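You operate a simulated robot arm through the tools that you are given. There is no shell and no other tool. Be economical: measure what you need, move in short steps, check, and stop when the job is done.

The job below is to be done with a simulated robot arm. You get a single attempt, and the scene is never put back.

JOB
Stir the streaky green paint and paint the tall block's top with it.
Fine: block on the rubber mat; stir and paint with the orange brush, then stand it in the jar.

It is judged by the outcome, as a careful person would: the job done as asked, and still so three seconds after it is handed in. It fails if anything else is knocked over, pushed out of place, dropped, spilled or broken.

ROBOT AND FRAMES
A 7-joint arm with a two-finger parallel gripper, fixed in place. Base frame: the origin is at the foot of the arm, x ahead of it, y to its left, z up; the work surface is at about z = 760. Readings come in mm, degrees, newtons and seconds.
With the tool pointing down near the work surface it reaches from about 200 to 680 mm from the base axis. Its first joint turns from -66.0 to 66.0 degrees. Payload 2.4 kg.
The tool frame sits at the grasp point between the pads (the TCP): z along the fingers, y along the line on which they close. The tips reach 30 mm beyond it. The gripper opens to 94 mm. The fingers are 28 mm wide and 10 mm thick; the gripper's body (50 by 96 mm) begins 55 mm behind the TCP.
Orientation is that of the tool frame in the base frame, as a unit quaternion [w, x, y, z]. With the fingers straight down and closing along the base's y, the tool's x points along the base's -x, its y along +y and its z along -z.

CONTROLS
- The arm moves only by the tool drive_tool. Its argument "series" is a list that holds one entry, the list of rows, each a list of 7 numbers: the shift along the tool's x, y, z in mm, then the turn, a rotation vector about the tool's x, y, z in rad, then the gripper command, from -1 (fully open) to 1 (shut), values between in proportion. In form: [[[x, y, z, wx, wy, wz, hand], ...]]. A call has 1 to 8 rows; each row is the pose to reach, as a shift and turn from the pose commanded when the call began, along the tool's axes at that moment. Rows are played at 5 a second. More than 50 mm and 8.6 degrees between two rows, or a gripper value outside its range, and nothing of the call is played. Where a pose cannot be reached the arm comes as near as it can. A force on the tool above 40 N (or 10 N above the force at the start of the call, whichever is more), or a blocked arm, ends the call early, and 0.2 s more pass. Each finger travels about 153 mm/s and halts on what it meets, pressing with about 28 N; the grip force reading is that of the motor and also rises with nothing between the fingers. The clock runs only during rows and for 0.2 s after the last one: add rows that repeat a pose to give the fingers time. The reply holds the time, the measured pose of the TCP, the force on the tool along the base axes, the opening and the grip force, in the units named above and with some noise.
- Cameras (640 x 400 px; columns grow to the right, rows downward): "scene" is fixed at [37.2, 474.2, 1460.5]; the picture's right is [-0.79, -0.61, 0.00], its down [-0.34, 0.45, -0.83] and it looks along [0.50, -0.66, -0.56] (base axes); focal length 277 px, centre (320, 200). "wrist" rides on the gripper at [-37, 0, -58] in the tool frame; the picture's right is [0.00, -1.00, 0.00], its down [0.97, 0.00, -0.24] and it looks along [0.24, 0.00, 0.97] (tool axes); focal length 218 px, centre (320, 200).
- snapshot(camera): a new picture of that camera. No time passes.
- point_at(camera, pixels): for up to 12 pixels [column, row] of the newest picture of that camera ("zoom" is the newest enlarged one), the place [x, y, z] in the base frame of the surface seen there, good to about 3 mm, but the place of the scene camera against the robot may be out by one fixed shift of up to 18 mm in any direction. No time passes.
- zoom(camera, box): a new picture of the part [left, top, right, bottom] of that camera's present view, enlarged. No time passes.
- sign_off(): hands the job in; it is judged then, once.

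Go step by step. Measure first, check grasps and placings, and put right what went wrong. The budget is 80 turns and 54 pictures, counting those below and the enlarged ones. Unless the task says otherwise, let go and move clear before handing in, and close with one line.

The tools are called as a command line: name --argument value ..., lists and objects as JSON in quotes. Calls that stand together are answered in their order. drive_tool: Moves the arm, as the interface text tells. Its arguments: {"type":"object","properties":{"series":{"type":"array","items":{"type":"array","items":{"type":"array","items":{"type":"number"}}}}},"required":["series"]} The other tools are called the same way: snapshot (camera) takes a picture; point_at (camera, pixels) gives the place of the surface under pixels of a picture; zoom (camera, box) takes an enlarged picture of a part of a camera's view; sign_off () hands the job in.

At the start:

```text
t: 0.0
tool_pos: [316.8, -231.3, 1277.5]
ee_rot: [0.0, 0.0, 1.0, 0.001]
ft_force: [-0.6, -0.3, 0.1]
width: 93.8
finger_force: 0.0
```

scene: 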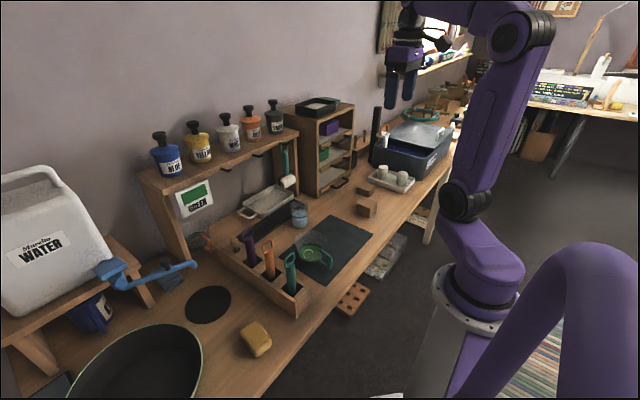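
wrist: 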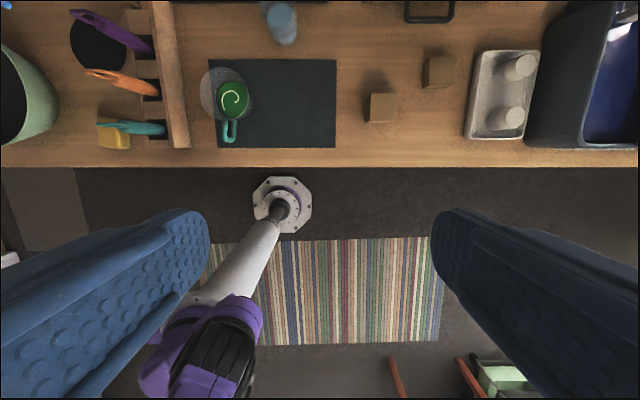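

The wrist view shows a green cup with a streak at (233,98) on a dark mat, brushes in a rack at left, and two wooden blocks at (380,107) and (438,72). I'll enlarge the key parts to measure.

zoom --camera "scene" --box '[200, 160, 400, 320]'

zoom --camera "wrist" --box '[60, 0, 360, 188]'

point_at --camera "wrist" --pixels '[[233, 98], [230, 130], [380, 107], [438, 72], [120, 80], [150, 130], [330, 65], [330, 140], [220, 142], [285, 25], [205, 95], [180, 80]]'

```text
2.50 times, centred on (300, 240) of scene
```

zoom: 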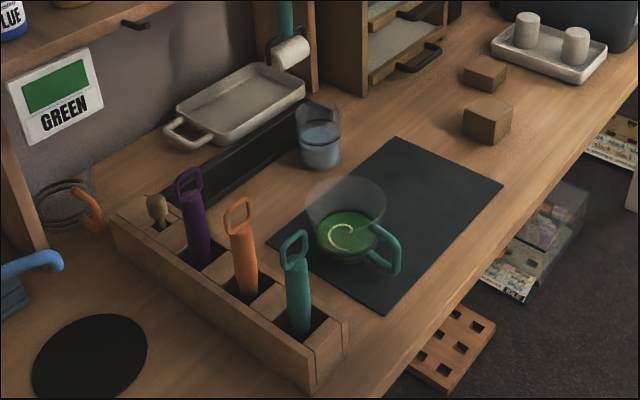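

```text
2.13 times, centred on (210, 94) of wrist
```

zoom: 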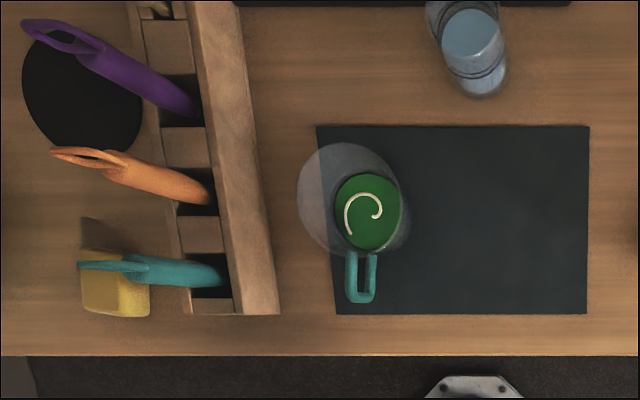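

```text
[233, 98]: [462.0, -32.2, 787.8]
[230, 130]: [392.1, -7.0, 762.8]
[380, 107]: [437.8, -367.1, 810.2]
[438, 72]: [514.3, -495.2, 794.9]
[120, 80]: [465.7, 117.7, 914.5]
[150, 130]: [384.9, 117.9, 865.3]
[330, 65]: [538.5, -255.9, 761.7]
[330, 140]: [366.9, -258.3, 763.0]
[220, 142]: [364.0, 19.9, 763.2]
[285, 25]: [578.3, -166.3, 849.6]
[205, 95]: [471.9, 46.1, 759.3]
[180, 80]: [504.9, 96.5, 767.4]
```

The block at wrist (380,107) is taller (top z≈810 against 795). It sits off the mat, so it has to be moved on first. I'll move down over it for a close look.

drive_tool --series '[[[-14, -17, 38, 0, 0, 0, -1], [-28, -34, 76, 0, 0, 0, -1], [-42, -51, 114, 0, 0, 0, -1], [-56, -68, 152, 0, 0, 0, -1], [-70, -85, 190, 0, 0, 0, -1], [-84, -102, 228, 0, 0, 0, -1], [-98, -119, 266, 0, 0, 0, -1], [-113, -136, 300, 0, 0, 0, -1]]]'

snapshot --camera "wrist"

snapshot --camera "scene"

```text
t: 1.8
tool_pos: [430.4, -366.5, 976.3]
ee_rot: [0.0, 0.001, 1.0, 0.0]
ft_force: [-0.6, -0.1, -0.7]
width: 94.0
finger_force: 0.1
```

```text
49 pictures are left
```

wrist: 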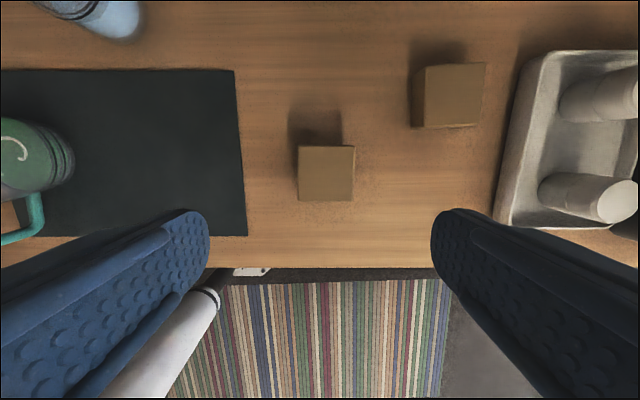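

```text
48 pictures are left
```

scene: 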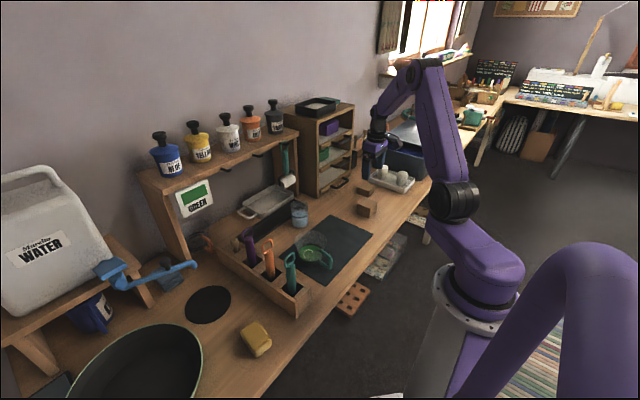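

Both blocks are clear now: the near one spans (297–355, 146–201). I'll measure its top corners, the mat's edges and the second block.

point_at --camera "wrist" --pixels '[[301, 150], [351, 150], [302, 197], [350, 197], [326, 174], [430, 70], [480, 68], [455, 100], [230, 75], [240, 228], [150, 150], [420, 180]]'

```text
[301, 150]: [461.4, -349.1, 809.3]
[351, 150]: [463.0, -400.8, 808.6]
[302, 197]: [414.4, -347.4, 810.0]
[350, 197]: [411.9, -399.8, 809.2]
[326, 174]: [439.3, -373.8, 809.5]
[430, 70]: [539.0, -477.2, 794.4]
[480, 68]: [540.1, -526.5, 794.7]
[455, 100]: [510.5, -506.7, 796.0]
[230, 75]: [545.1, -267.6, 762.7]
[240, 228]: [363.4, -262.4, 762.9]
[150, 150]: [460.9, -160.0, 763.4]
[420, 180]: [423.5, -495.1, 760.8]
```

The tall block is centred at about (438,-374), 58 mm wide and 50 mm high, and square to the axes. I'll descend to z≈795 and grip it along y.

drive_tool --series '[[[-8, -7, 40, 0, 0, 0, -1], [-8, -7, 80, 0, 0, 0, -1], [-8, -7, 120, 0, 0, 0, -1], [-8, -7, 150, 0, 0, 0, -1], [-8, -7, 180, 0, 0, 0, -1], [-8, -7, 180, 0, 0, 0, -0.3], [-8, -7, 180, 0, 0, 0, 0.3], [-8, -7, 180, 0, 0, 0, 0.3]]]'

```text
t: 3.6
tool_pos: [438.3, -373.6, 794.6]
ee_rot: [0.0, 0.0, 1.0, 0.0]
ft_force: [-0.7, 0.8, 0.1]
width: 63.9
finger_force: 28.5
```

Grip holds at 63.9 mm with 28 N. I'll lift and carry it towards y≈-190 over the mat.

drive_tool --series '[[[0, 0, -30, 0, 0, 0, 0.5], [0, 0, -60, 0, 0, 0, 0.5], [0, 35, -60, 0, 0, 0, 0.5], [0, 75, -60, 0, 0, 0, 0.5], [0, 115, -60, 0, 0, 0, 0.5], [0, 150, -60, 0, 0, 0, 0.5], [0, 178, -60, 0, 0, 0, 0.5], [0, 178, -60, 0, 0, 0, 0.5]]]'

snapshot --camera "wrist"

snapshot --camera "scene"

```text
t: 5.4
tool_pos: [439.0, -193.4, 857.6]
ee_rot: [-0.001, 0.001, 1.0, 0.0]
ft_force: [-0.6, 0.2, -1.4]
width: 64.1
finger_force: 27.5
```

```text
47 pictures are left
```

wrist: 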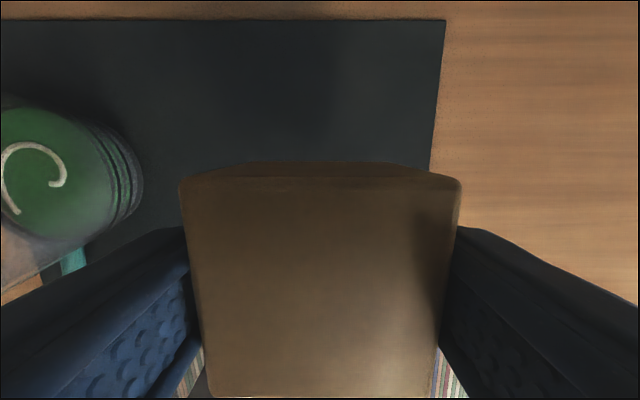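

```text
46 pictures are left
```

scene: 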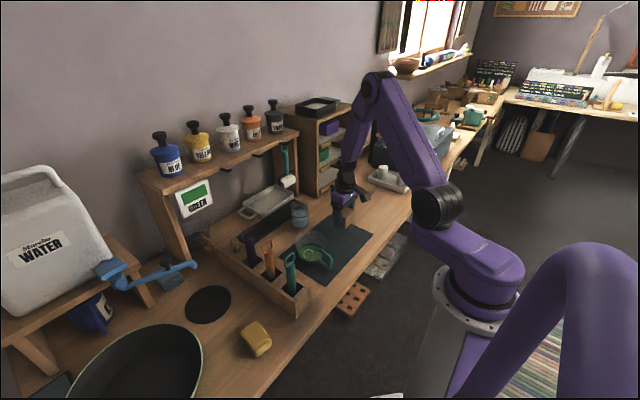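

The block is over the mat with room to the beaker at (130,180). I'll lower it 60 mm, since the mat surface is about 2–3 mm above the table, then release.

drive_tool --series '[[[0, 0, 25, 0, 0, 0, 0.5], [0, 0, 48, 0, 0, 0, 0.5], [0, 0, 60, 0, 0, 0, 0.5], [0, 0, 60, 0, 0, 0, 0.5], [0, 0, 60, 0, 0, 0, -0.6], [0, 0, 60, 0, 0, 0, -0.6], [0, 0, 30, 0, 0, 0, -0.6], [0, 0, -10, 0, 0, 0, -0.6]]]'

```text
t: 7.2
tool_pos: [437.8, -191.8, 867.4]
ee_rot: [0.0, 0.001, 1.0, 0.0]
ft_force: [-0.2, 0.7, -0.5]
width: 75.2
finger_force: 0.1
```

Released cleanly. I'll rise and move over the beaker and rack for a better view of the brushes and the jar.

drive_tool --series '[[[0, 0, -45, 0, 0, 0, -0.6], [0, 0, -90, 0, 0, 0, -0.6], [0, 20, -130, 0, 0, 0, -0.6], [0, 60, -160, 0, 0, 0, -0.6], [0, 95, -190, 0, 0, 0, -0.6], [0, 135, -210, 0, 0, 0, -0.6], [0, 175, -230, 0, 0, 0, -0.6], [0, 210, -240, 0, 0, 0, -0.6]]]'

snapshot --camera "wrist"

zoom --camera "scene" --box '[200, 160, 400, 320]'

```text
t: 9.0
tool_pos: [439.8, 16.8, 1108.9]
ee_rot: [0.0, 0.001, 1.0, 0.0]
ft_force: [-0.5, 0.2, 0.0]
width: 75.2
finger_force: 0.1
```

```text
45 pictures are left
```

wrist: 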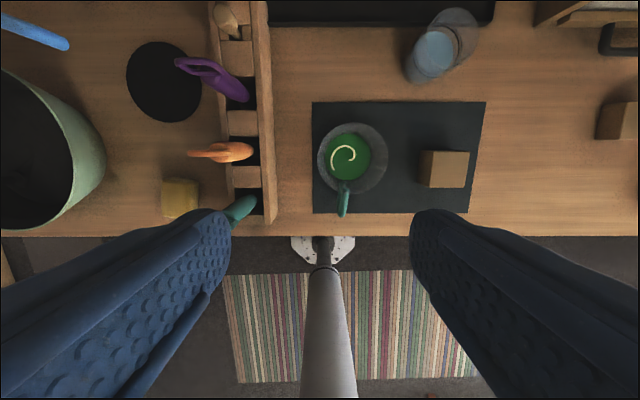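

```text
2.50 times, centred on (300, 240) of scene
```

zoom: 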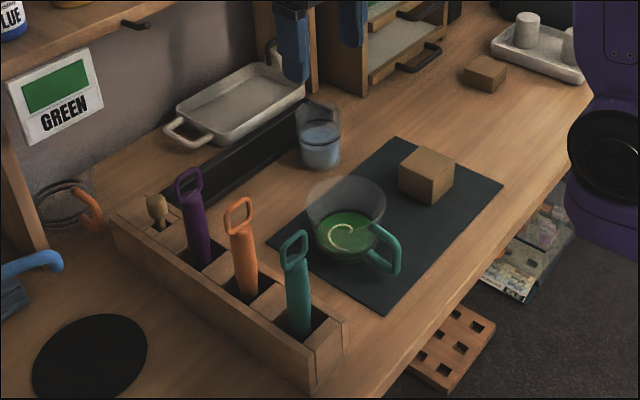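

The block stands on the mat. Next I'll enlarge the rack and beaker, then the jar.

zoom --camera "wrist" --box '[120, 20, 408, 230]'

point_at --camera "wrist" --pixels '[[195, 153], [220, 150], [245, 150], [242, 208], [320, 158], [353, 122], [386, 155], [350, 193], [345, 160], [430, 52], [455, 15], [443, 168]]'

```text
1.90 times, centred on (264, 125) of wrist
```

zoom: 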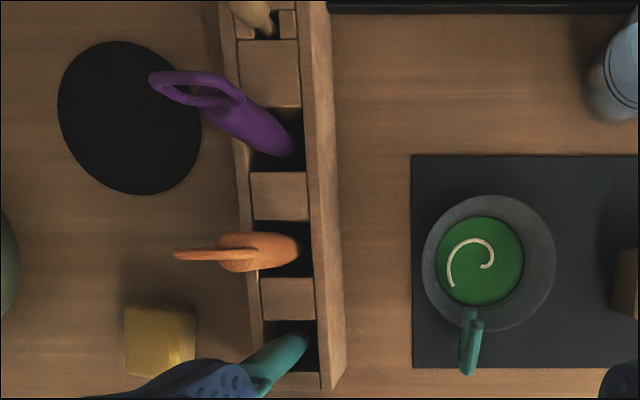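

```text
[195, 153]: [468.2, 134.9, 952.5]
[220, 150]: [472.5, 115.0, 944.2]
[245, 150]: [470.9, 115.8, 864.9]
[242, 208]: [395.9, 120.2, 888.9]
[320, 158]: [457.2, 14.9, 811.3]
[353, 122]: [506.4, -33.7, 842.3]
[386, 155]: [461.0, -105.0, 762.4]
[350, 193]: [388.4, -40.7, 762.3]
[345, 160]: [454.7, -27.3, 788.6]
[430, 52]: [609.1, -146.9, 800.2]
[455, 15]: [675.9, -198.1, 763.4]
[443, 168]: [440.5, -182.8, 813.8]
```

The orange brush stands at about (471,116) with its ring top near z≈950. I'll move directly above it for a close look.

drive_tool --series '[[[-15, 40, 0, 0, 0, 0, -0.6], [-30, 80, 10, 0, 0, 0, -0.6], [-30, 103, 30, 0, 0, 0, -0.6], [-30, 103, 30, 0, 0, 0, -0.6]]]'

snapshot --camera "wrist"

zoom --camera "scene" --box '[215, 210, 335, 330]'

```text
t: 10.0
tool_pos: [472.1, 118.2, 1076.9]
ee_rot: [-0.001, 0.001, 1.0, 0.0]
ft_force: [0.0, 0.2, 0.5]
width: 75.2
finger_force: 0.1
```

```text
42 pictures are left
```

wrist: 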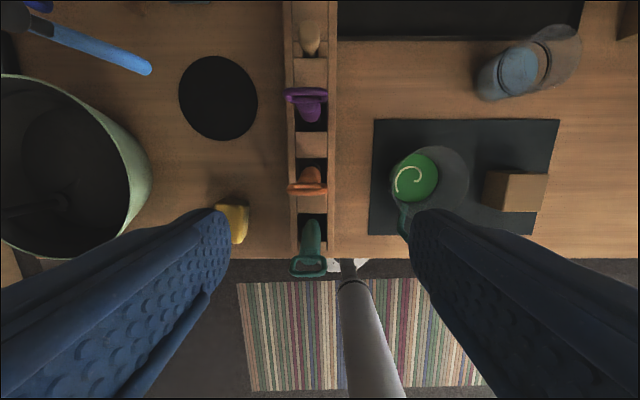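

```text
3.33 times, centred on (275, 270) of scene
```

zoom: 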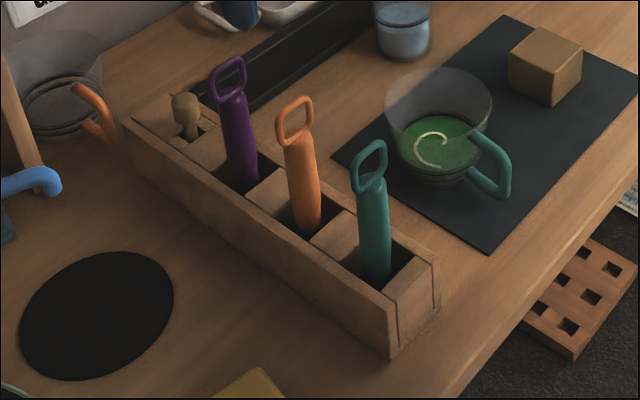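

The brush seems upright with its ring lying along y. I'll enlarge it and measure its points.

zoom --camera "wrist" --box '[270, 140, 350, 240]'

point_at --camera "wrist" --pixels '[[290, 189], [307, 191], [324, 189], [307, 184], [308, 176], [311, 170], [303, 172], [319, 172], [293, 165], [333, 180], [310, 152], [310, 208]]'

```text
4.00 times, centred on (310, 190) of wrist
```

zoom: 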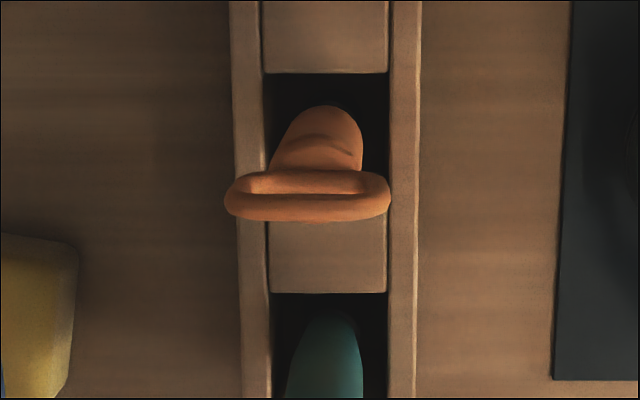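

```text
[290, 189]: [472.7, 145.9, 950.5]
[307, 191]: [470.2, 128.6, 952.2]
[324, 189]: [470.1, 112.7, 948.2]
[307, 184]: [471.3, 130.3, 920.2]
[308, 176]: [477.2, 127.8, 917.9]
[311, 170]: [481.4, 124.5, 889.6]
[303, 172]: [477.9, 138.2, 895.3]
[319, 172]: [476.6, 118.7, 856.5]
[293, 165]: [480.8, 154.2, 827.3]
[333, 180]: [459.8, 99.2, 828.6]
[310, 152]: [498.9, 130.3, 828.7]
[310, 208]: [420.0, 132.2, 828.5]
```

The ring spans y≈112–147 at z≈950 and the body is about 24 mm thick, centred near (471,130). Since the ring is wide along y, I'll turn the hand 90° and grip the body along x.

drive_tool --series '[[[0, 3, 0, 0, 0, 0.14, -0.4], [0, 6, 0, 0, 0, 0.28, -0.3], [0, 9, 0, 0, 0, 0.42, -0.3], [1, 12, 0, 0, 0, 0.56, -0.3], [1, 12, 0, 0, 0, 0.7, -0.3], [1, 12, 0, 0, 0, 0.84, -0.3], [1, 12, 0, 0, 0, 0.98, -0.3], [1, 12, 0, 0, 0, 1.12, -0.3]]]'

drive_tool --series '[[[0, 0, 0, 0, 0, 0.14, -0.3], [0, 0, 0, 0, 0, 0.28, -0.3], [0, 0, 0, 0, 0, 0.42, -0.3], [0, 0, 0, 0, 0, 0.451, -0.3]]]'

snapshot --camera "wrist"

```text
t: 11.8
tool_pos: [468.8, 130.0, 1077.1]
ee_rot: [0.0, 0.534, 0.845, 0.001]
ft_force: [-0.2, 0.5, -0.8]
width: 61.2
finger_force: 0.1
```

```text
t: 12.8
tool_pos: [467.8, 128.4, 1077.3]
ee_rot: [0.0, 0.708, 0.706, 0.0]
ft_force: [0.1, -0.1, 0.4]
width: 61.2
finger_force: 0.0
```

```text
39 pictures are left
```

wrist: 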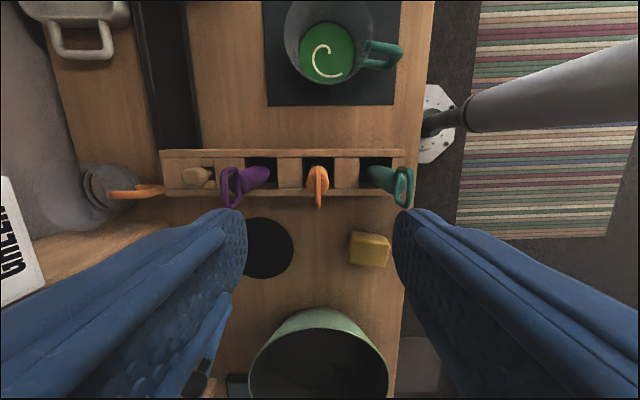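

The turn is done (tool x = base +y, tool y = base +x), and the orange ring now shows edge-on at (318,186). I'll measure it in this view.

point_at --camera "wrist" --pixels '[[318, 172], [318, 186], [318, 203], [313, 180], [323, 178], [312, 175], [323, 173], [237, 190], [402, 190], [333, 168], [316, 167]]'

zoom --camera "wrist" --box '[240, 140, 400, 240]'

```text
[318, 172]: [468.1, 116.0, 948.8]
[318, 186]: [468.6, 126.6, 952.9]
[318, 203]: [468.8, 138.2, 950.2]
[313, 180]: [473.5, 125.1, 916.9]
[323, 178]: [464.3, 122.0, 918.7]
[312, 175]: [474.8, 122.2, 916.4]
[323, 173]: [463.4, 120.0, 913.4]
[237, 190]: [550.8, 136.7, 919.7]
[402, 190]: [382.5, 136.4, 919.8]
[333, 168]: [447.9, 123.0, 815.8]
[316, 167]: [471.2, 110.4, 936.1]
```

```text
4.00 times, centred on (320, 190) of wrist
```

zoom: 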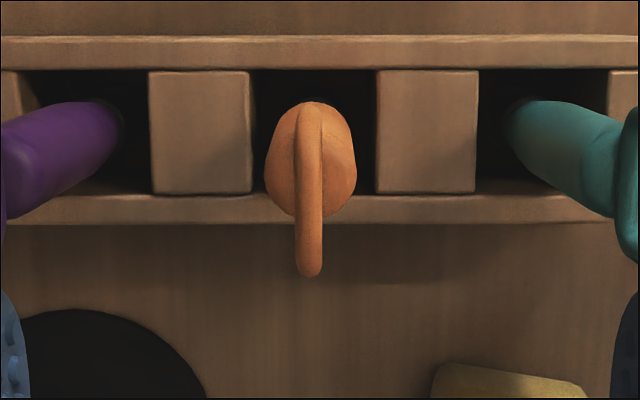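

The brush axis is at about (469,128), right under the tool, and the neighbours at x≈551 and 382 are clear of the fingers. I'll descend to z≈905 without closing.

drive_tool --series '[[[0, 1, 40, 0, 0, 0, -0.3], [0, 1, 80, 0, 0, 0, -0.3], [0, 1, 115, 0, 0, 0, -0.3], [0, 1, 145, 0, 0, 0, -0.3], [0, 1, 171, 0, 0, 0, -0.3], [0, 1, 171, 0, 0, 0, -0.3]]]'

snapshot --camera "wrist"

zoom --camera "scene" --box '[215, 190, 335, 310]'

```text
t: 14.2
tool_pos: [469.7, 128.7, 906.3]
ee_rot: [0.0, 0.707, 0.707, 0.0]
ft_force: [-0.4, 0.1, -0.1]
width: 61.1
finger_force: 0.1
```

```text
37 pictures are left
```

wrist: 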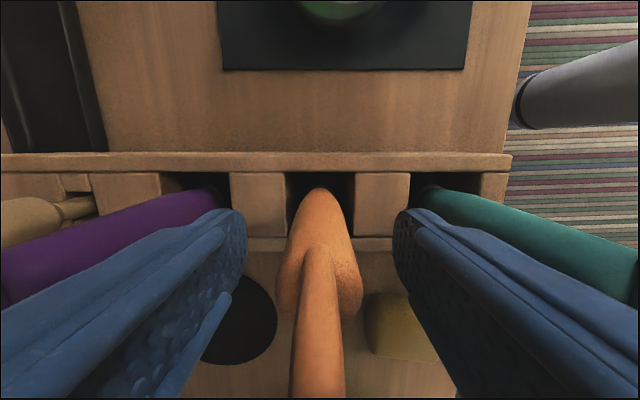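

```text
3.33 times, centred on (275, 250) of scene
```

zoom: 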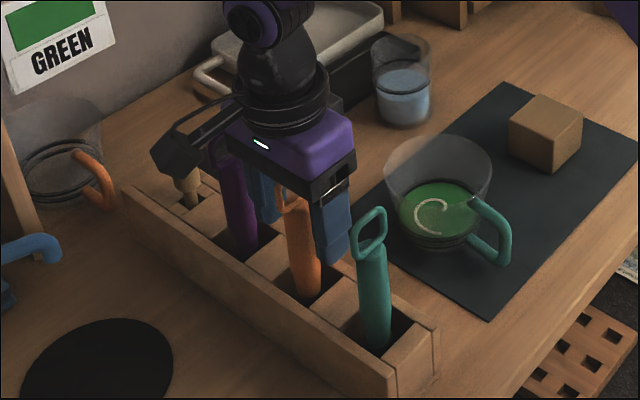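

The fingers straddle the handle evenly and the ring is clear below the palm. I'll close now.

drive_tool --series '[[[0, 0, 0, 0, 0, 0, 0.2], [0, 0, 0, 0, 0, 0, 0.6], [0, 0, 0, 0, 0, 0, 0.9], [0, 0, 0, 0, 0, 0, 1]]]'

snapshot --camera "wrist"

```text
t: 15.2
tool_pos: [469.7, 127.8, 906.4]
ee_rot: [0.0, 0.708, 0.706, 0.0]
ft_force: [-0.3, -0.4, 0.5]
width: 22.8
finger_force: 28.4
```

```text
35 pictures are left
```

wrist: 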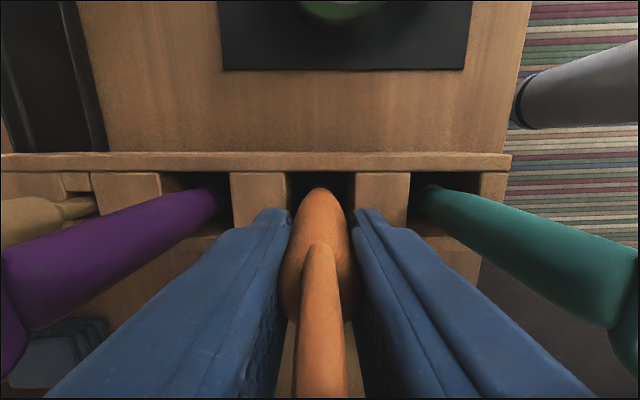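

The handle is gripped at 22.8 mm. I'll lift straight up 150 mm and look at the whole brush.

drive_tool --series '[[[0, 0, -15, 0, 0, 0, 1], [0, 0, -40, 0, 0, 0, 1], [0, 0, -75, 0, 0, 0, 1], [0, 0, -110, 0, 0, 0, 1], [0, 0, -150, 0, 0, 0, 1], [0, 0, -150, 0, 0, 0, 1]]]'

zoom --camera "scene" --box '[200, 140, 360, 300]'

snapshot --camera "wrist"

```text
t: 16.6
tool_pos: [470.4, 129.8, 1056.9]
ee_rot: [0.0, 0.708, 0.706, 0.0]
ft_force: [0.0, -0.3, -0.3]
width: 22.8
finger_force: 27.5
```

```text
2.50 times, centred on (280, 220) of scene
```

zoom: 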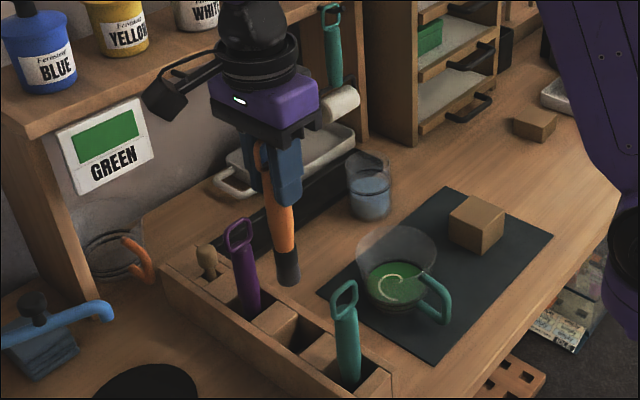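

```text
33 pictures are left
```

wrist: 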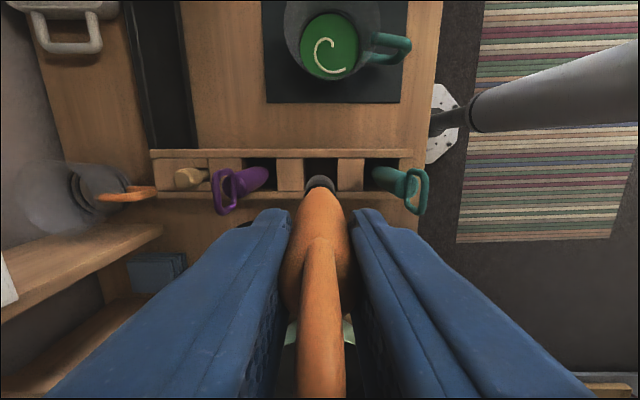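

The brush came out with a dark bristle head. I'll measure its tip and other points from this enlarged scene view, using the block top for calibration.

point_at --camera "zoom" --pixels '[[288, 282], [287, 255], [277, 270], [299, 265], [284, 225], [290, 160], [478, 211], [449, 208], [482, 225], [503, 208], [476, 197], [370, 185]]'

zoom --camera "scene" --box '[270, 170, 350, 250]'

```text
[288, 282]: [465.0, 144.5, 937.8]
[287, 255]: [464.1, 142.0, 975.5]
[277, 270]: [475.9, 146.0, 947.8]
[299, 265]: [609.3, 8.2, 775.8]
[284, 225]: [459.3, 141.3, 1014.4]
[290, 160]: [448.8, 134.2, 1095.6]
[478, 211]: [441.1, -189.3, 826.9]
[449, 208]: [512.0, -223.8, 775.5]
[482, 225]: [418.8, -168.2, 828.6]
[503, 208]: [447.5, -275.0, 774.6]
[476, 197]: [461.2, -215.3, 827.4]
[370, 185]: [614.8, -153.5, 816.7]
```

```text
5.00 times, centred on (310, 210) of scene
```

zoom: 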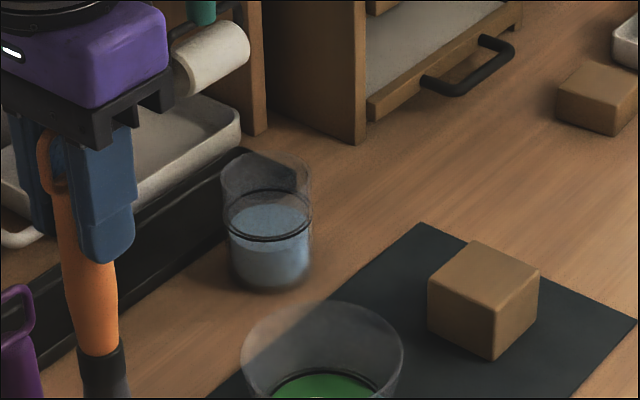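

The bristle tip is about 136 mm below the TCP (scene z reads about 15 mm high). I'll measure the paint surface and beaker edges in the current wrist picture.

point_at --camera "wrist" --pixels '[[303, 47], [357, 47], [330, 15], [330, 78], [312, 25], [348, 25], [312, 70], [348, 68], [290, 47], [372, 30], [330, 50], [330, 85]]'

zoom --camera "wrist" --box '[250, 0, 430, 112]'

```text
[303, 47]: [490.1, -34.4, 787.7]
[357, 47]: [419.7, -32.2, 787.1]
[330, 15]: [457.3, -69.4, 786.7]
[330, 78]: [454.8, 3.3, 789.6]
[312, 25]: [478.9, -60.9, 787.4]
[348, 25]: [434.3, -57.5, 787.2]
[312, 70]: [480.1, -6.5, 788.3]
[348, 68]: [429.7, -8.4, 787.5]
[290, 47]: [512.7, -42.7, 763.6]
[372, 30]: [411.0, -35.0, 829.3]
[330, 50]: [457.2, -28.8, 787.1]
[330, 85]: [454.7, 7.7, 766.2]
```

```text
3.56 times, centred on (340, 56) of wrist
```

zoom: 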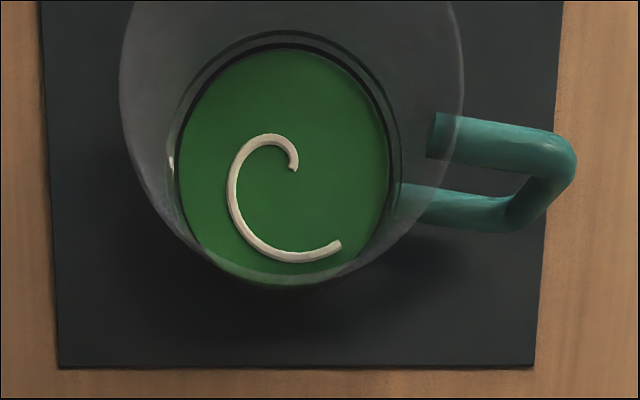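

The paint surface is centred at (455.5,-33) with radius ≈36 and level z≈788. I'll carry the brush over it at safe height, then check.

drive_tool --series '[[[-35, -4, 0, 0, 0, 0, 1], [-70, -8, 0, 0, 0, 0, 1], [-105, -12, 0, 0, 0, 0, 1], [-140, -15, 0, 0, 0, 0, 1], [-163, -15, 0, 0, 0, 0, 1], [-163, -15, 20, 0, 0, 0, 1], [-163, -15, 40, 0, 0, 0, 1], [-163, -15, 40, 0, 0, 0, 1]]]'

snapshot --camera "wrist"

zoom --camera "scene" --box '[250, 160, 370, 280]'

```text
t: 18.4
tool_pos: [451.0, -32.3, 1016.2]
ee_rot: [0.0, 0.707, 0.707, 0.0]
ft_force: [-0.6, -0.2, -0.8]
width: 22.3
finger_force: 28.1
```

```text
30 pictures are left
```

wrist: 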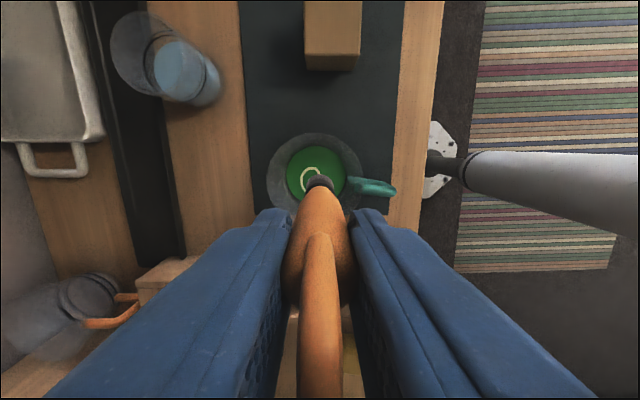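

```text
3.33 times, centred on (310, 220) of scene
```

zoom: 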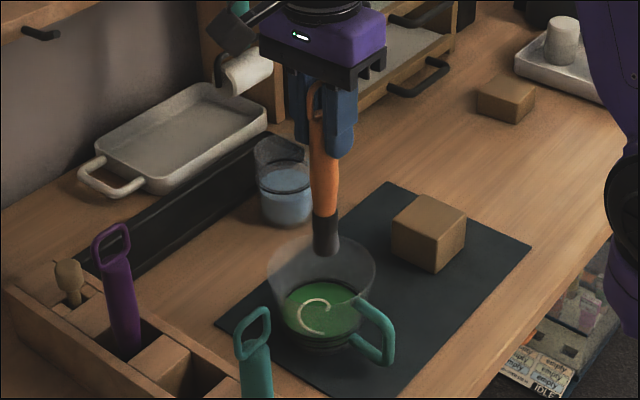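

Brush is over the cup, but the paint centre (316,173) is about 4.5 mm toward +x of the brush line. I'll correct that and lower the bristles into the paint.

drive_tool --series '[[[0, 4.5, 0, 0, 0, 0, 1], [0, 4.5, 30, 0, 0, 0, 1], [0, 4.5, 60, 0, 0, 0, 1], [0, 4.5, 80, 0, 0, 0, 1], [0, 4.5, 92, 0, 0, 0, 1], [0, 4.5, 102, 0, 0, 0, 1], [0, 4.5, 102, 0, 0, 0, 1]]]'

zoom --camera "scene" --box '[250, 190, 370, 310]'

snapshot --camera "wrist"

```text
t: 20.0
tool_pos: [458.0, -34.3, 913.9]
ee_rot: [0.001, 0.707, 0.707, 0.0]
ft_force: [-1.7, 1.8, 20.3]
width: 22.7
finger_force: 27.3
```

```text
3.33 times, centred on (310, 250) of scene
```

zoom: 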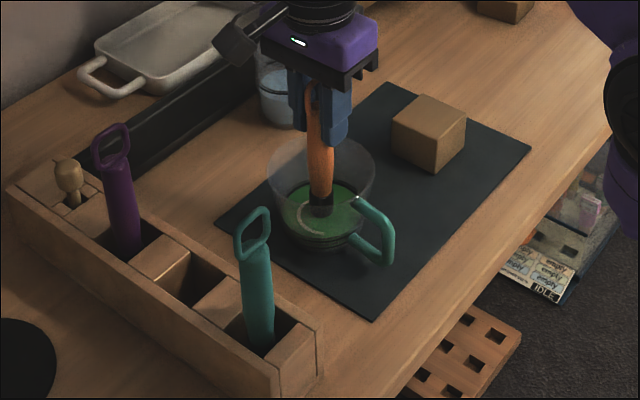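

```text
27 pictures are left
```

wrist: 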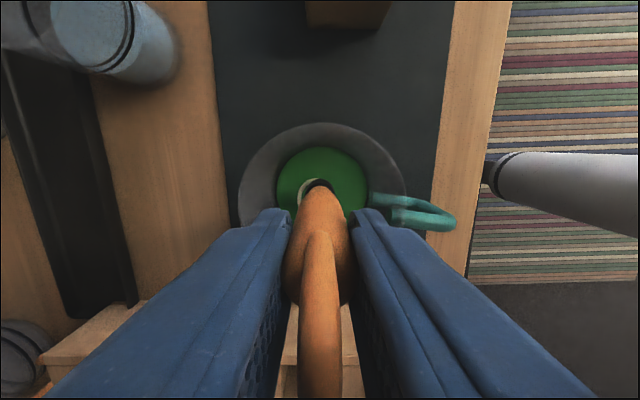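

A force of 20 N in z shows the bristles touching the cup floor. I'll raise 5 mm and stir in circles of 13 mm radius.

drive_tool --series '[[[0, -2, -5, 0, 0, 0, 1], [7, -2, -5, 0, 0, 0, 1], [13, -2, -5, 0, 0, 0, 1], [9.2, 7.2, -5, 0, 0, 0, 1], [0, 11, -5, 0, 0, 0, 1], [-9.2, 7.2, -5, 0, 0, 0, 1], [-13, -2, -5, 0, 0, 0, 1], [-9.2, -11.2, -5, 0, 0, 0, 1]]]'

```text
t: 21.8
tool_pos: [447.9, -42.8, 919.9]
ee_rot: [0.0, 0.708, 0.706, -0.001]
ft_force: [0.3, 0.2, -0.2]
width: 22.7
finger_force: 27.9
```

No side force, so the stirring path is free. I'll make a few more full turns.

drive_tool --series '[[[9.2, -3.8, 0, 0, 0, 0, 1], [18.4, 0, 0, 0, 0, 0, 1], [22.2, 9.2, 0, 0, 0, 0, 1], [18.4, 18.4, 0, 0, 0, 0, 1], [9.2, 22.2, 0, 0, 0, 0, 1], [0, 18.4, 0, 0, 0, 0, 1], [-3.8, 9.2, 0, 0, 0, 0, 1], [0, 0, 0, 0, 0, 0, 1]]]'

drive_tool --series '[[[9.2, -3.8, 0, 0, 0, 0, 1], [18.4, 0, 0, 0, 0, 0, 1], [22.2, 9.2, 0, 0, 0, 0, 1], [18.4, 18.4, 0, 0, 0, 0, 1], [9.2, 22.2, 0, 0, 0, 0, 1], [0, 18.4, 0, 0, 0, 0, 1], [-3.8, 9.2, 0, 0, 0, 0, 1], [0, 0, 0, 0, 0, 0, 1]]]'

zoom --camera "scene" --box '[270, 200, 350, 280]'

```text
t: 23.6
tool_pos: [447.5, -42.5, 919.2]
ee_rot: [0.001, 0.707, 0.707, 0.0]
ft_force: [-0.7, -0.4, 0.4]
width: 22.4
finger_force: 28.3
```

```text
t: 25.4
tool_pos: [446.6, -42.7, 918.8]
ee_rot: [0.001, 0.707, 0.707, 0.0]
ft_force: [0.7, 0.4, 2.9]
width: 22.4
finger_force: 28.4
```

```text
5.00 times, centred on (310, 240) of scene
```

zoom: 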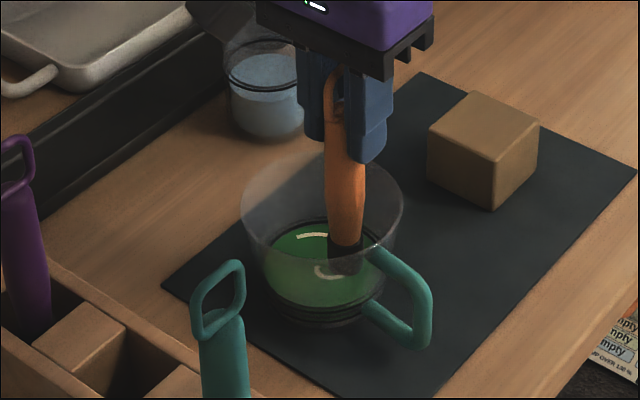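

The streak is broken up but pieces remain. I'll go 2 mm deeper and stir several more turns at different radii.

drive_tool --series '[[[9.2, -3.8, 2, 0, 0, 0, 1], [18.4, 0, 2, 0, 0, 0, 1], [22.2, 9.2, 2, 0, 0, 0, 1], [18.4, 18.4, 2, 0, 0, 0, 1], [9.2, 22.2, 2, 0, 0, 0, 1], [0, 18.4, 2, 0, 0, 0, 1], [-3.8, 9.2, 2, 0, 0, 0, 1], [0, 0, 2, 0, 0, 0, 1]]]'

drive_tool --series '[[[9.2, -5.3, 0, 0, 0, 0, 1], [19.4, -1, 0, 0, 0, 0, 1], [23.7, 9.2, 0, 0, 0, 0, 1], [19.4, 19.4, 0, 0, 0, 0, 1], [9.2, 23.7, 0, 0, 0, 0, 1], [-1, 19.4, 0, 0, 0, 0, 1], [-5.3, 9.2, 0, 0, 0, 0, 1], [0, 0, 0, 0, 0, 0, 1]]]'

drive_tool --series '[[[9.2, 1.2, 0, 0, 0, 0, 1], [14.9, 3.5, 0, 0, 0, 0, 1], [17.2, 9.2, 0, 0, 0, 0, 1], [14.9, 14.9, 0, 0, 0, 0, 1], [9.2, 17.2, 0, 0, 0, 0, 1], [3.5, 14.9, 0, 0, 0, 0, 1], [1.2, 9.2, 0, 0, 0, 0, 1], [0, 0, 0, 0, 0, 0, 1]]]'

zoom --camera "scene" --box '[270, 200, 350, 280]'

```text
t: 27.2
tool_pos: [445.4, -43.5, 916.4]
ee_rot: [0.0, 0.708, 0.706, 0.0]
ft_force: [0.9, -0.5, 0.0]
width: 22.5
finger_force: 28.0
```

```text
t: 29.0
tool_pos: [445.6, -44.4, 916.9]
ee_rot: [0.0, 0.707, 0.707, -0.001]
ft_force: [-0.9, 0.1, 0.2]
width: 22.4
finger_force: 28.0
```

```text
t: 30.8
tool_pos: [446.7, -43.8, 916.0]
ee_rot: [0.001, 0.708, 0.706, 0.001]
ft_force: [2.6, 0.8, 5.3]
width: 22.6
finger_force: 27.4
```

```text
5.00 times, centred on (310, 240) of scene
```

zoom: 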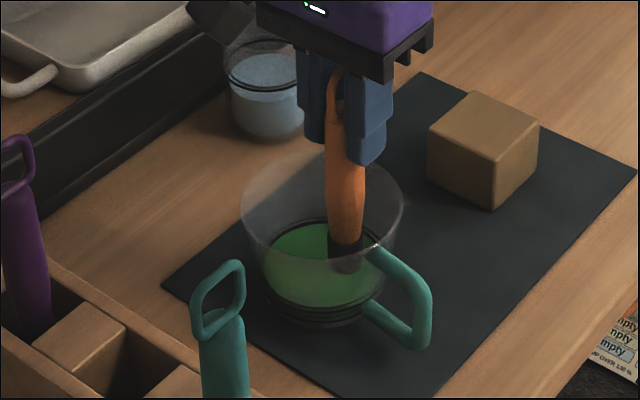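

The streak is gone and the cup hasn't moved. I'll go to the centre, lift slowly, pause over the cup to let it drip, then rise.

drive_tool --series '[[[5, 5, 0, 0, 0, 0, 1], [9.2, 9.2, 0, 0, 0, 0, 1], [9.2, 9.2, -15, 0, 0, 0, 1], [9.2, 9.2, -30, 0, 0, 0, 1], [9.2, 9.2, -30, 0, 0, 0, 1], [9.2, 9.2, -60, 0, 0, 0, 1], [9.2, 9.2, -95, 0, 0, 0, 1], [9.2, 9.2, -130, 0, 0, 0, 1]]]'

zoom --camera "scene" --box '[250, 150, 370, 270]'

snapshot --camera "wrist"

```text
t: 32.6
tool_pos: [456.1, -33.3, 1045.5]
ee_rot: [-0.001, 0.707, 0.707, -0.001]
ft_force: [-0.8, 0.9, 0.4]
width: 22.4
finger_force: 28.0
```

```text
3.33 times, centred on (310, 210) of scene
```

zoom: 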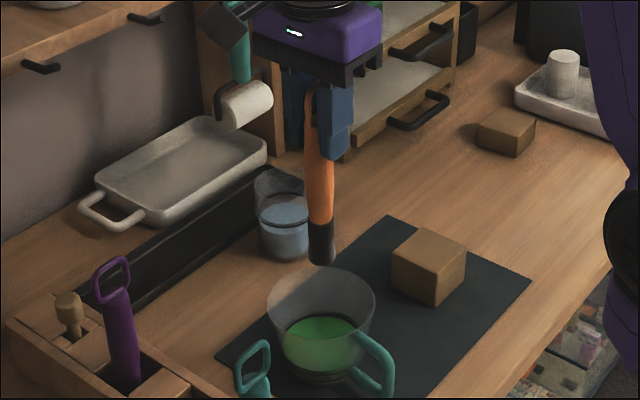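

```text
23 pictures are left
```

wrist: 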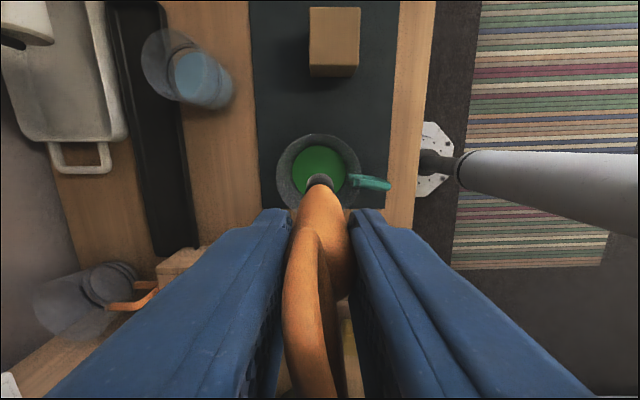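

The paint is uniform green now. I'll measure the block top from the wrist view and the brush tip from the scene enlargement.

point_at --camera "wrist" --pixels '[[312, 12], [357, 12], [312, 64], [355, 64], [334, 38], [205, 80], [203, 65], [180, 80], [320, 180]]'

point_at --camera "zoom" --pixels '[[322, 262], [321, 255], [322, 240], [320, 215], [430, 243], [310, 250], [332, 250], [285, 212], [285, 235]]'

zoom --camera "scene" --box '[280, 190, 350, 260]'

```text
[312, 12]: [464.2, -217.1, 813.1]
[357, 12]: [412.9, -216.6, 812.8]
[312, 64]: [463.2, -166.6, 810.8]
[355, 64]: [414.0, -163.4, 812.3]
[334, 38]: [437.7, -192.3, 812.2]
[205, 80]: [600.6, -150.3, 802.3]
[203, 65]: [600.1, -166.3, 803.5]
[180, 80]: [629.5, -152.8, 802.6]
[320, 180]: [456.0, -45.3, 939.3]
```

```text
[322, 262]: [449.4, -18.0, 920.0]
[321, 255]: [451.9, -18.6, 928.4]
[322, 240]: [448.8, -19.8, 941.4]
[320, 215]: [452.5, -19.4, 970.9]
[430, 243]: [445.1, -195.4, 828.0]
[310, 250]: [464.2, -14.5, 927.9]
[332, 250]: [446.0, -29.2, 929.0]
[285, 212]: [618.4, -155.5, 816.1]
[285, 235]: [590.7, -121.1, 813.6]
```

```text
5.71 times, centred on (315, 225) of scene
```

zoom: 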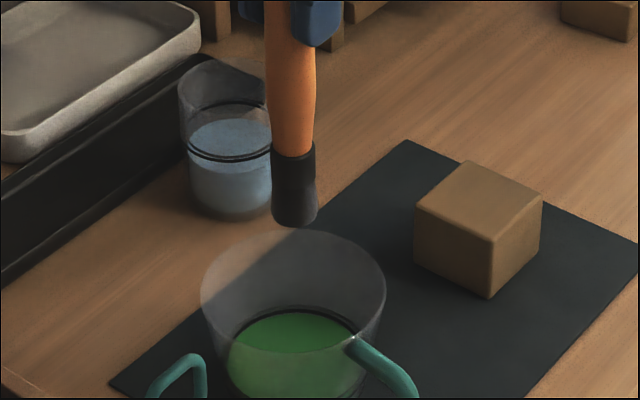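

The tip is about 140 mm below the TCP and the block top is at z≈812.5, centred (438,-191). I'll carry the brush over the block and come down to just above it.

drive_tool --series '[[[-40, -5, 0, 0, 0, 0, 1], [-80, -9, 0, 0, 0, 0, 1], [-120, -14, 0, 0, 0, 0, 1], [-158, -18, 10, 0, 0, 0, 1], [-158, -18, 40, 0, 0, 0, 1], [-158, -18, 70, 0, 0, 0, 1], [-158, -18, 82, 0, 0, 0, 1], [-158, -18, 82, 0, 0, 0, 1]]]'

zoom --camera "scene" --box '[300, 150, 400, 250]'

```text
t: 34.4
tool_pos: [439.4, -194.2, 960.9]
ee_rot: [0.001, 0.708, 0.706, 0.001]
ft_force: [-1.3, -0.5, 10.5]
width: 22.4
finger_force: 28.3
```

```text
4.00 times, centred on (350, 200) of scene
```

zoom: 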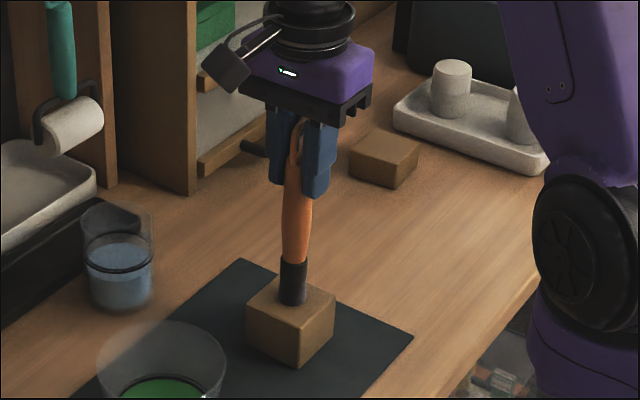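

The bristles already touch the block at TCP z≈961 (10 N). I'll ease off 1 mm and make a short test stroke to see if paint goes on.

drive_tool --series '[[[0, 0, -1, 0, 0, 0, 1], [0, 8, -1, 0, 0, 0, 1], [0, 16, -1, 0, 0, 0, 1], [0, 8, -1, 0, 0, 0, 1], [0, 0, -1, 0, 0, 0, 1], [0, -8, -1, 0, 0, 0, 1], [0, -16, -1, 0, 0, 0, 1]]]'

zoom --camera "scene" --box '[320, 180, 380, 240]'

```text
t: 36.0
tool_pos: [422.1, -193.2, 966.8]
ee_rot: [0.0, 0.708, 0.707, 0.001]
ft_force: [-0.2, 0.2, -0.5]
width: 22.3
finger_force: 28.0
```

```text
6.67 times, centred on (350, 210) of scene
```

zoom: 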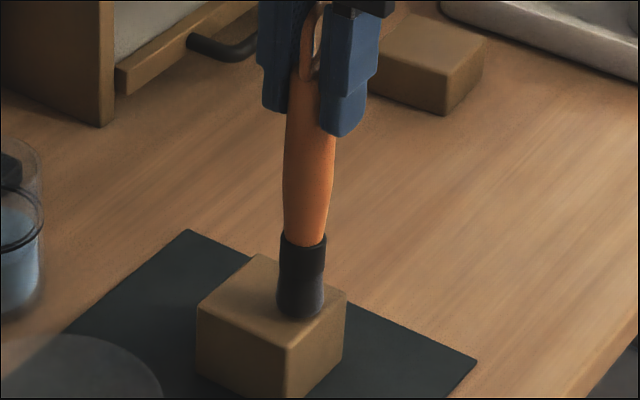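

No force now and z reads 967, so the bristles had lifted off. I'll press 4 mm lower and stroke again.

drive_tool --series '[[[0, 0, 2, 0, 0, 0, 1], [0, 0, 4, 0, 0, 0, 1], [0, 8, 4, 0, 0, 0, 1], [0, 16, 4, 0, 0, 0, 1]]]'

zoom --camera "scene" --box '[320, 180, 380, 240]'

```text
t: 37.0
tool_pos: [436.6, -191.4, 961.4]
ee_rot: [0.001, 0.708, 0.706, 0.0]
ft_force: [-3.0, -0.4, 7.8]
width: 22.5
finger_force: 27.9
```

```text
6.67 times, centred on (350, 210) of scene
```

zoom: 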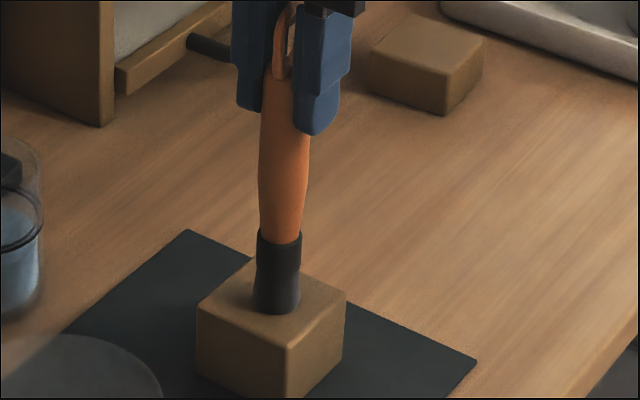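

Contact is good at about 8 N but no mark shows yet. I'll do a full raster over the top, then lift and inspect.

drive_tool --series '[[[17, 17, 0, 0, 0, 0, 1], [17, 0, 0, 0, 0, 0, 1], [17, -17, 0, 0, 0, 0, 1], [8, -17, 0, 0, 0, 0, 1], [8, 0, 0, 0, 0, 0, 1], [8, 17, 0, 0, 0, 0, 1], [0, 17, 0, 0, 0, 0, 1], [0, 0, 0, 0, 0, 0, 1]]]'

drive_tool --series '[[[0, -17, 0, 0, 0, 0, 1], [-8, -17, 0, 0, 0, 0, 1], [-8, 0, 0, 0, 0, 0, 1], [-8, 17, 0, 0, 0, 0, 1], [-17, 17, 0, 0, 0, 0, 1], [-17, 0, 0, 0, 0, 0, 1], [-17, -17, 0, 0, 0, 0, 1], [0, 0, -40, 0, 0, 0, 1]]]'

zoom --camera "scene" --box '[300, 170, 380, 250]'

```text
t: 38.8
tool_pos: [439.2, -191.9, 961.5]
ee_rot: [0.0, 0.707, 0.707, 0.0]
ft_force: [0.2, -0.4, -0.8]
width: 22.1
finger_force: 28.0
```

```text
t: 40.6
tool_pos: [436.2, -191.5, 1001.9]
ee_rot: [0.0, 0.708, 0.706, 0.0]
ft_force: [-0.6, 0.4, -1.0]
width: 22.3
finger_force: 27.8
```

```text
5.00 times, centred on (340, 210) of scene
```

zoom: 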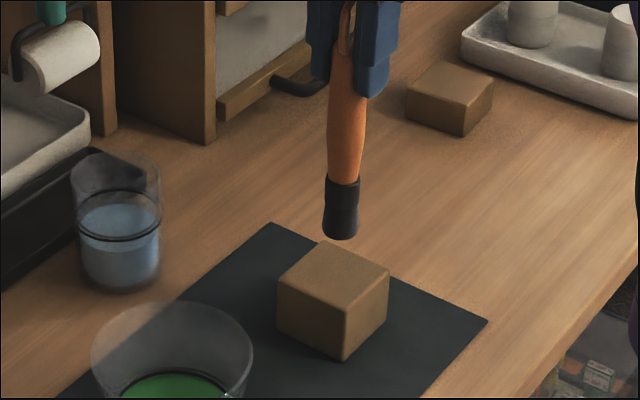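

The block top is still bare and the bristles look dark. I'll look closely at the bristles to see whether they carry any paint.

zoom --camera "scene" --box '[325, 200, 360, 235]'

point_at --camera "zoom" --pixels '[[300, 200], [320, 100], [320, 150], [320, 180]]'

```text
11.43 times, centred on (342, 218) of scene
```

zoom: 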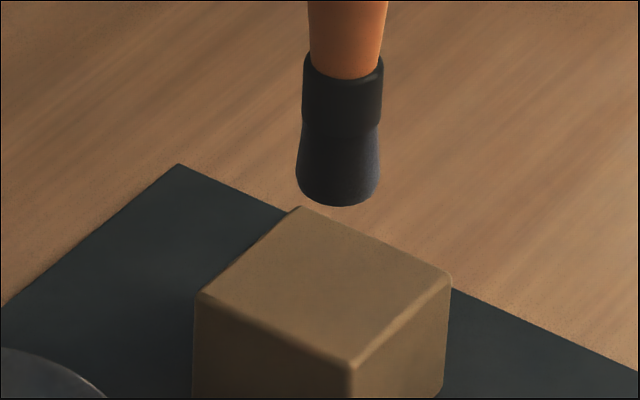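

```text
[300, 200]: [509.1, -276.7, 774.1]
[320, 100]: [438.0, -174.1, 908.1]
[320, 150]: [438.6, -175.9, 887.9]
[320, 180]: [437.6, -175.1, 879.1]
```

The bristles carry no paint, so the paint probably only loads now that it is mixed. I'll go back, dip again with a pause, and check the colour.

drive_tool --series '[[[0, 0, -22, 0, 0, 0, 1], [0, 0, -44, 0, 0, 0, 1], [40, 5, -44, 0, 0, 0, 1], [80, 10, -44, 0, 0, 0, 1], [120, 15, -44, 0, 0, 0, 1], [158, 19, -44, 0, 0, 0, 1], [158, 19, -44, 0, 0, 0, 1]]]'

drive_tool --series '[[[0, 0, 40, 0, 0, 0, 1], [0, 0, 80, 0, 0, 0, 1], [0, 0, 110, 0, 0, 0, 1], [0, 0, 122, 0, 0, 0, 1], [0, 0, 128, 0, 0, 0, 1], [0, 0, 128, 0, 0, 0, 1], [0, 0, 128, 0, 0, 0, 1]]]'

```text
t: 42.2
tool_pos: [459.4, -34.0, 1044.1]
ee_rot: [0.0, 0.707, 0.707, 0.0]
ft_force: [0.1, -0.1, -0.6]
width: 22.4
finger_force: 28.3
```

```text
t: 43.8
tool_pos: [457.4, -33.0, 915.7]
ee_rot: [-0.001, 0.708, 0.707, 0.0]
ft_force: [-0.2, 0.1, -0.2]
width: 22.1
finger_force: 28.0
```

Dipped at z≈916 without touching hard. I'll make one more stir turn, then lift and look.

drive_tool --series '[[[13, 0, 0, 0, 0, 0, 1], [9.2, 9.2, 0, 0, 0, 0, 1], [0, 13, 0, 0, 0, 0, 1], [-9.2, 9.2, 0, 0, 0, 0, 1], [-13, 0, 0, 0, 0, 0, 1], [-9.2, -9.2, 0, 0, 0, 0, 1], [0, -13, 0, 0, 0, 0, 1], [0, 0, 0, 0, 0, 0, 1]]]'

drive_tool --series '[[[0, 0, 0, 0, 0, 0, 1], [0, 0, -15, 0, 0, 0, 1], [0, 0, -30, 0, 0, 0, 1], [0, 0, -30, 0, 0, 0, 1], [0, 0, -30, 0, 0, 0, 1], [0, 0, -65, 0, 0, 0, 1], [0, 0, -100, 0, 0, 0, 1], [0, 0, -130, 0, 0, 0, 1]]]'

zoom --camera "scene" --box '[285, 200, 345, 260]'

```text
t: 45.6
tool_pos: [458.5, -34.7, 918.5]
ee_rot: [0.0, 0.707, 0.707, 0.0]
ft_force: [-0.1, 0.6, -0.4]
width: 22.4
finger_force: 28.0
```

```text
t: 47.4
tool_pos: [456.8, -32.2, 1047.4]
ee_rot: [0.0, 0.707, 0.707, -0.001]
ft_force: [0.2, 0.9, 0.3]
width: 22.2
finger_force: 28.4
```

```text
6.67 times, centred on (315, 230) of scene
```

zoom: 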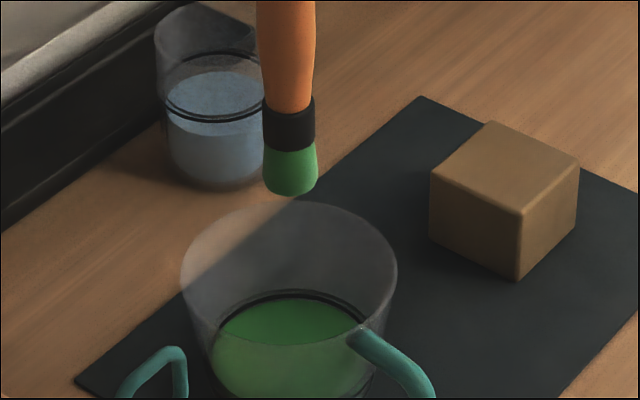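

The bristles are now loaded green. I'll carry the brush to a corner of the block top and lower it to contact.

drive_tool --series '[[[-40, -2, 0, 0, 0, 0, 1], [-80, -2, 0, 0, 0, 0, 1], [-115, -2, 0, 0, 0, 0, 1], [-142, -2, 20, 0, 0, 0, 1], [-142, -2, 55, 0, 0, 0, 1], [-142, -2, 75, 0, 0, 0, 1], [-142, -2, 86, 0, 0, 0, 1], [-142, -2, 86, 0, 0, 0, 1]]]'

```text
t: 49.2
tool_pos: [452.4, -176.2, 961.7]
ee_rot: [0.001, 0.708, 0.707, 0.0]
ft_force: [-1.7, 0.5, 3.4]
width: 22.4
finger_force: 28.2
```

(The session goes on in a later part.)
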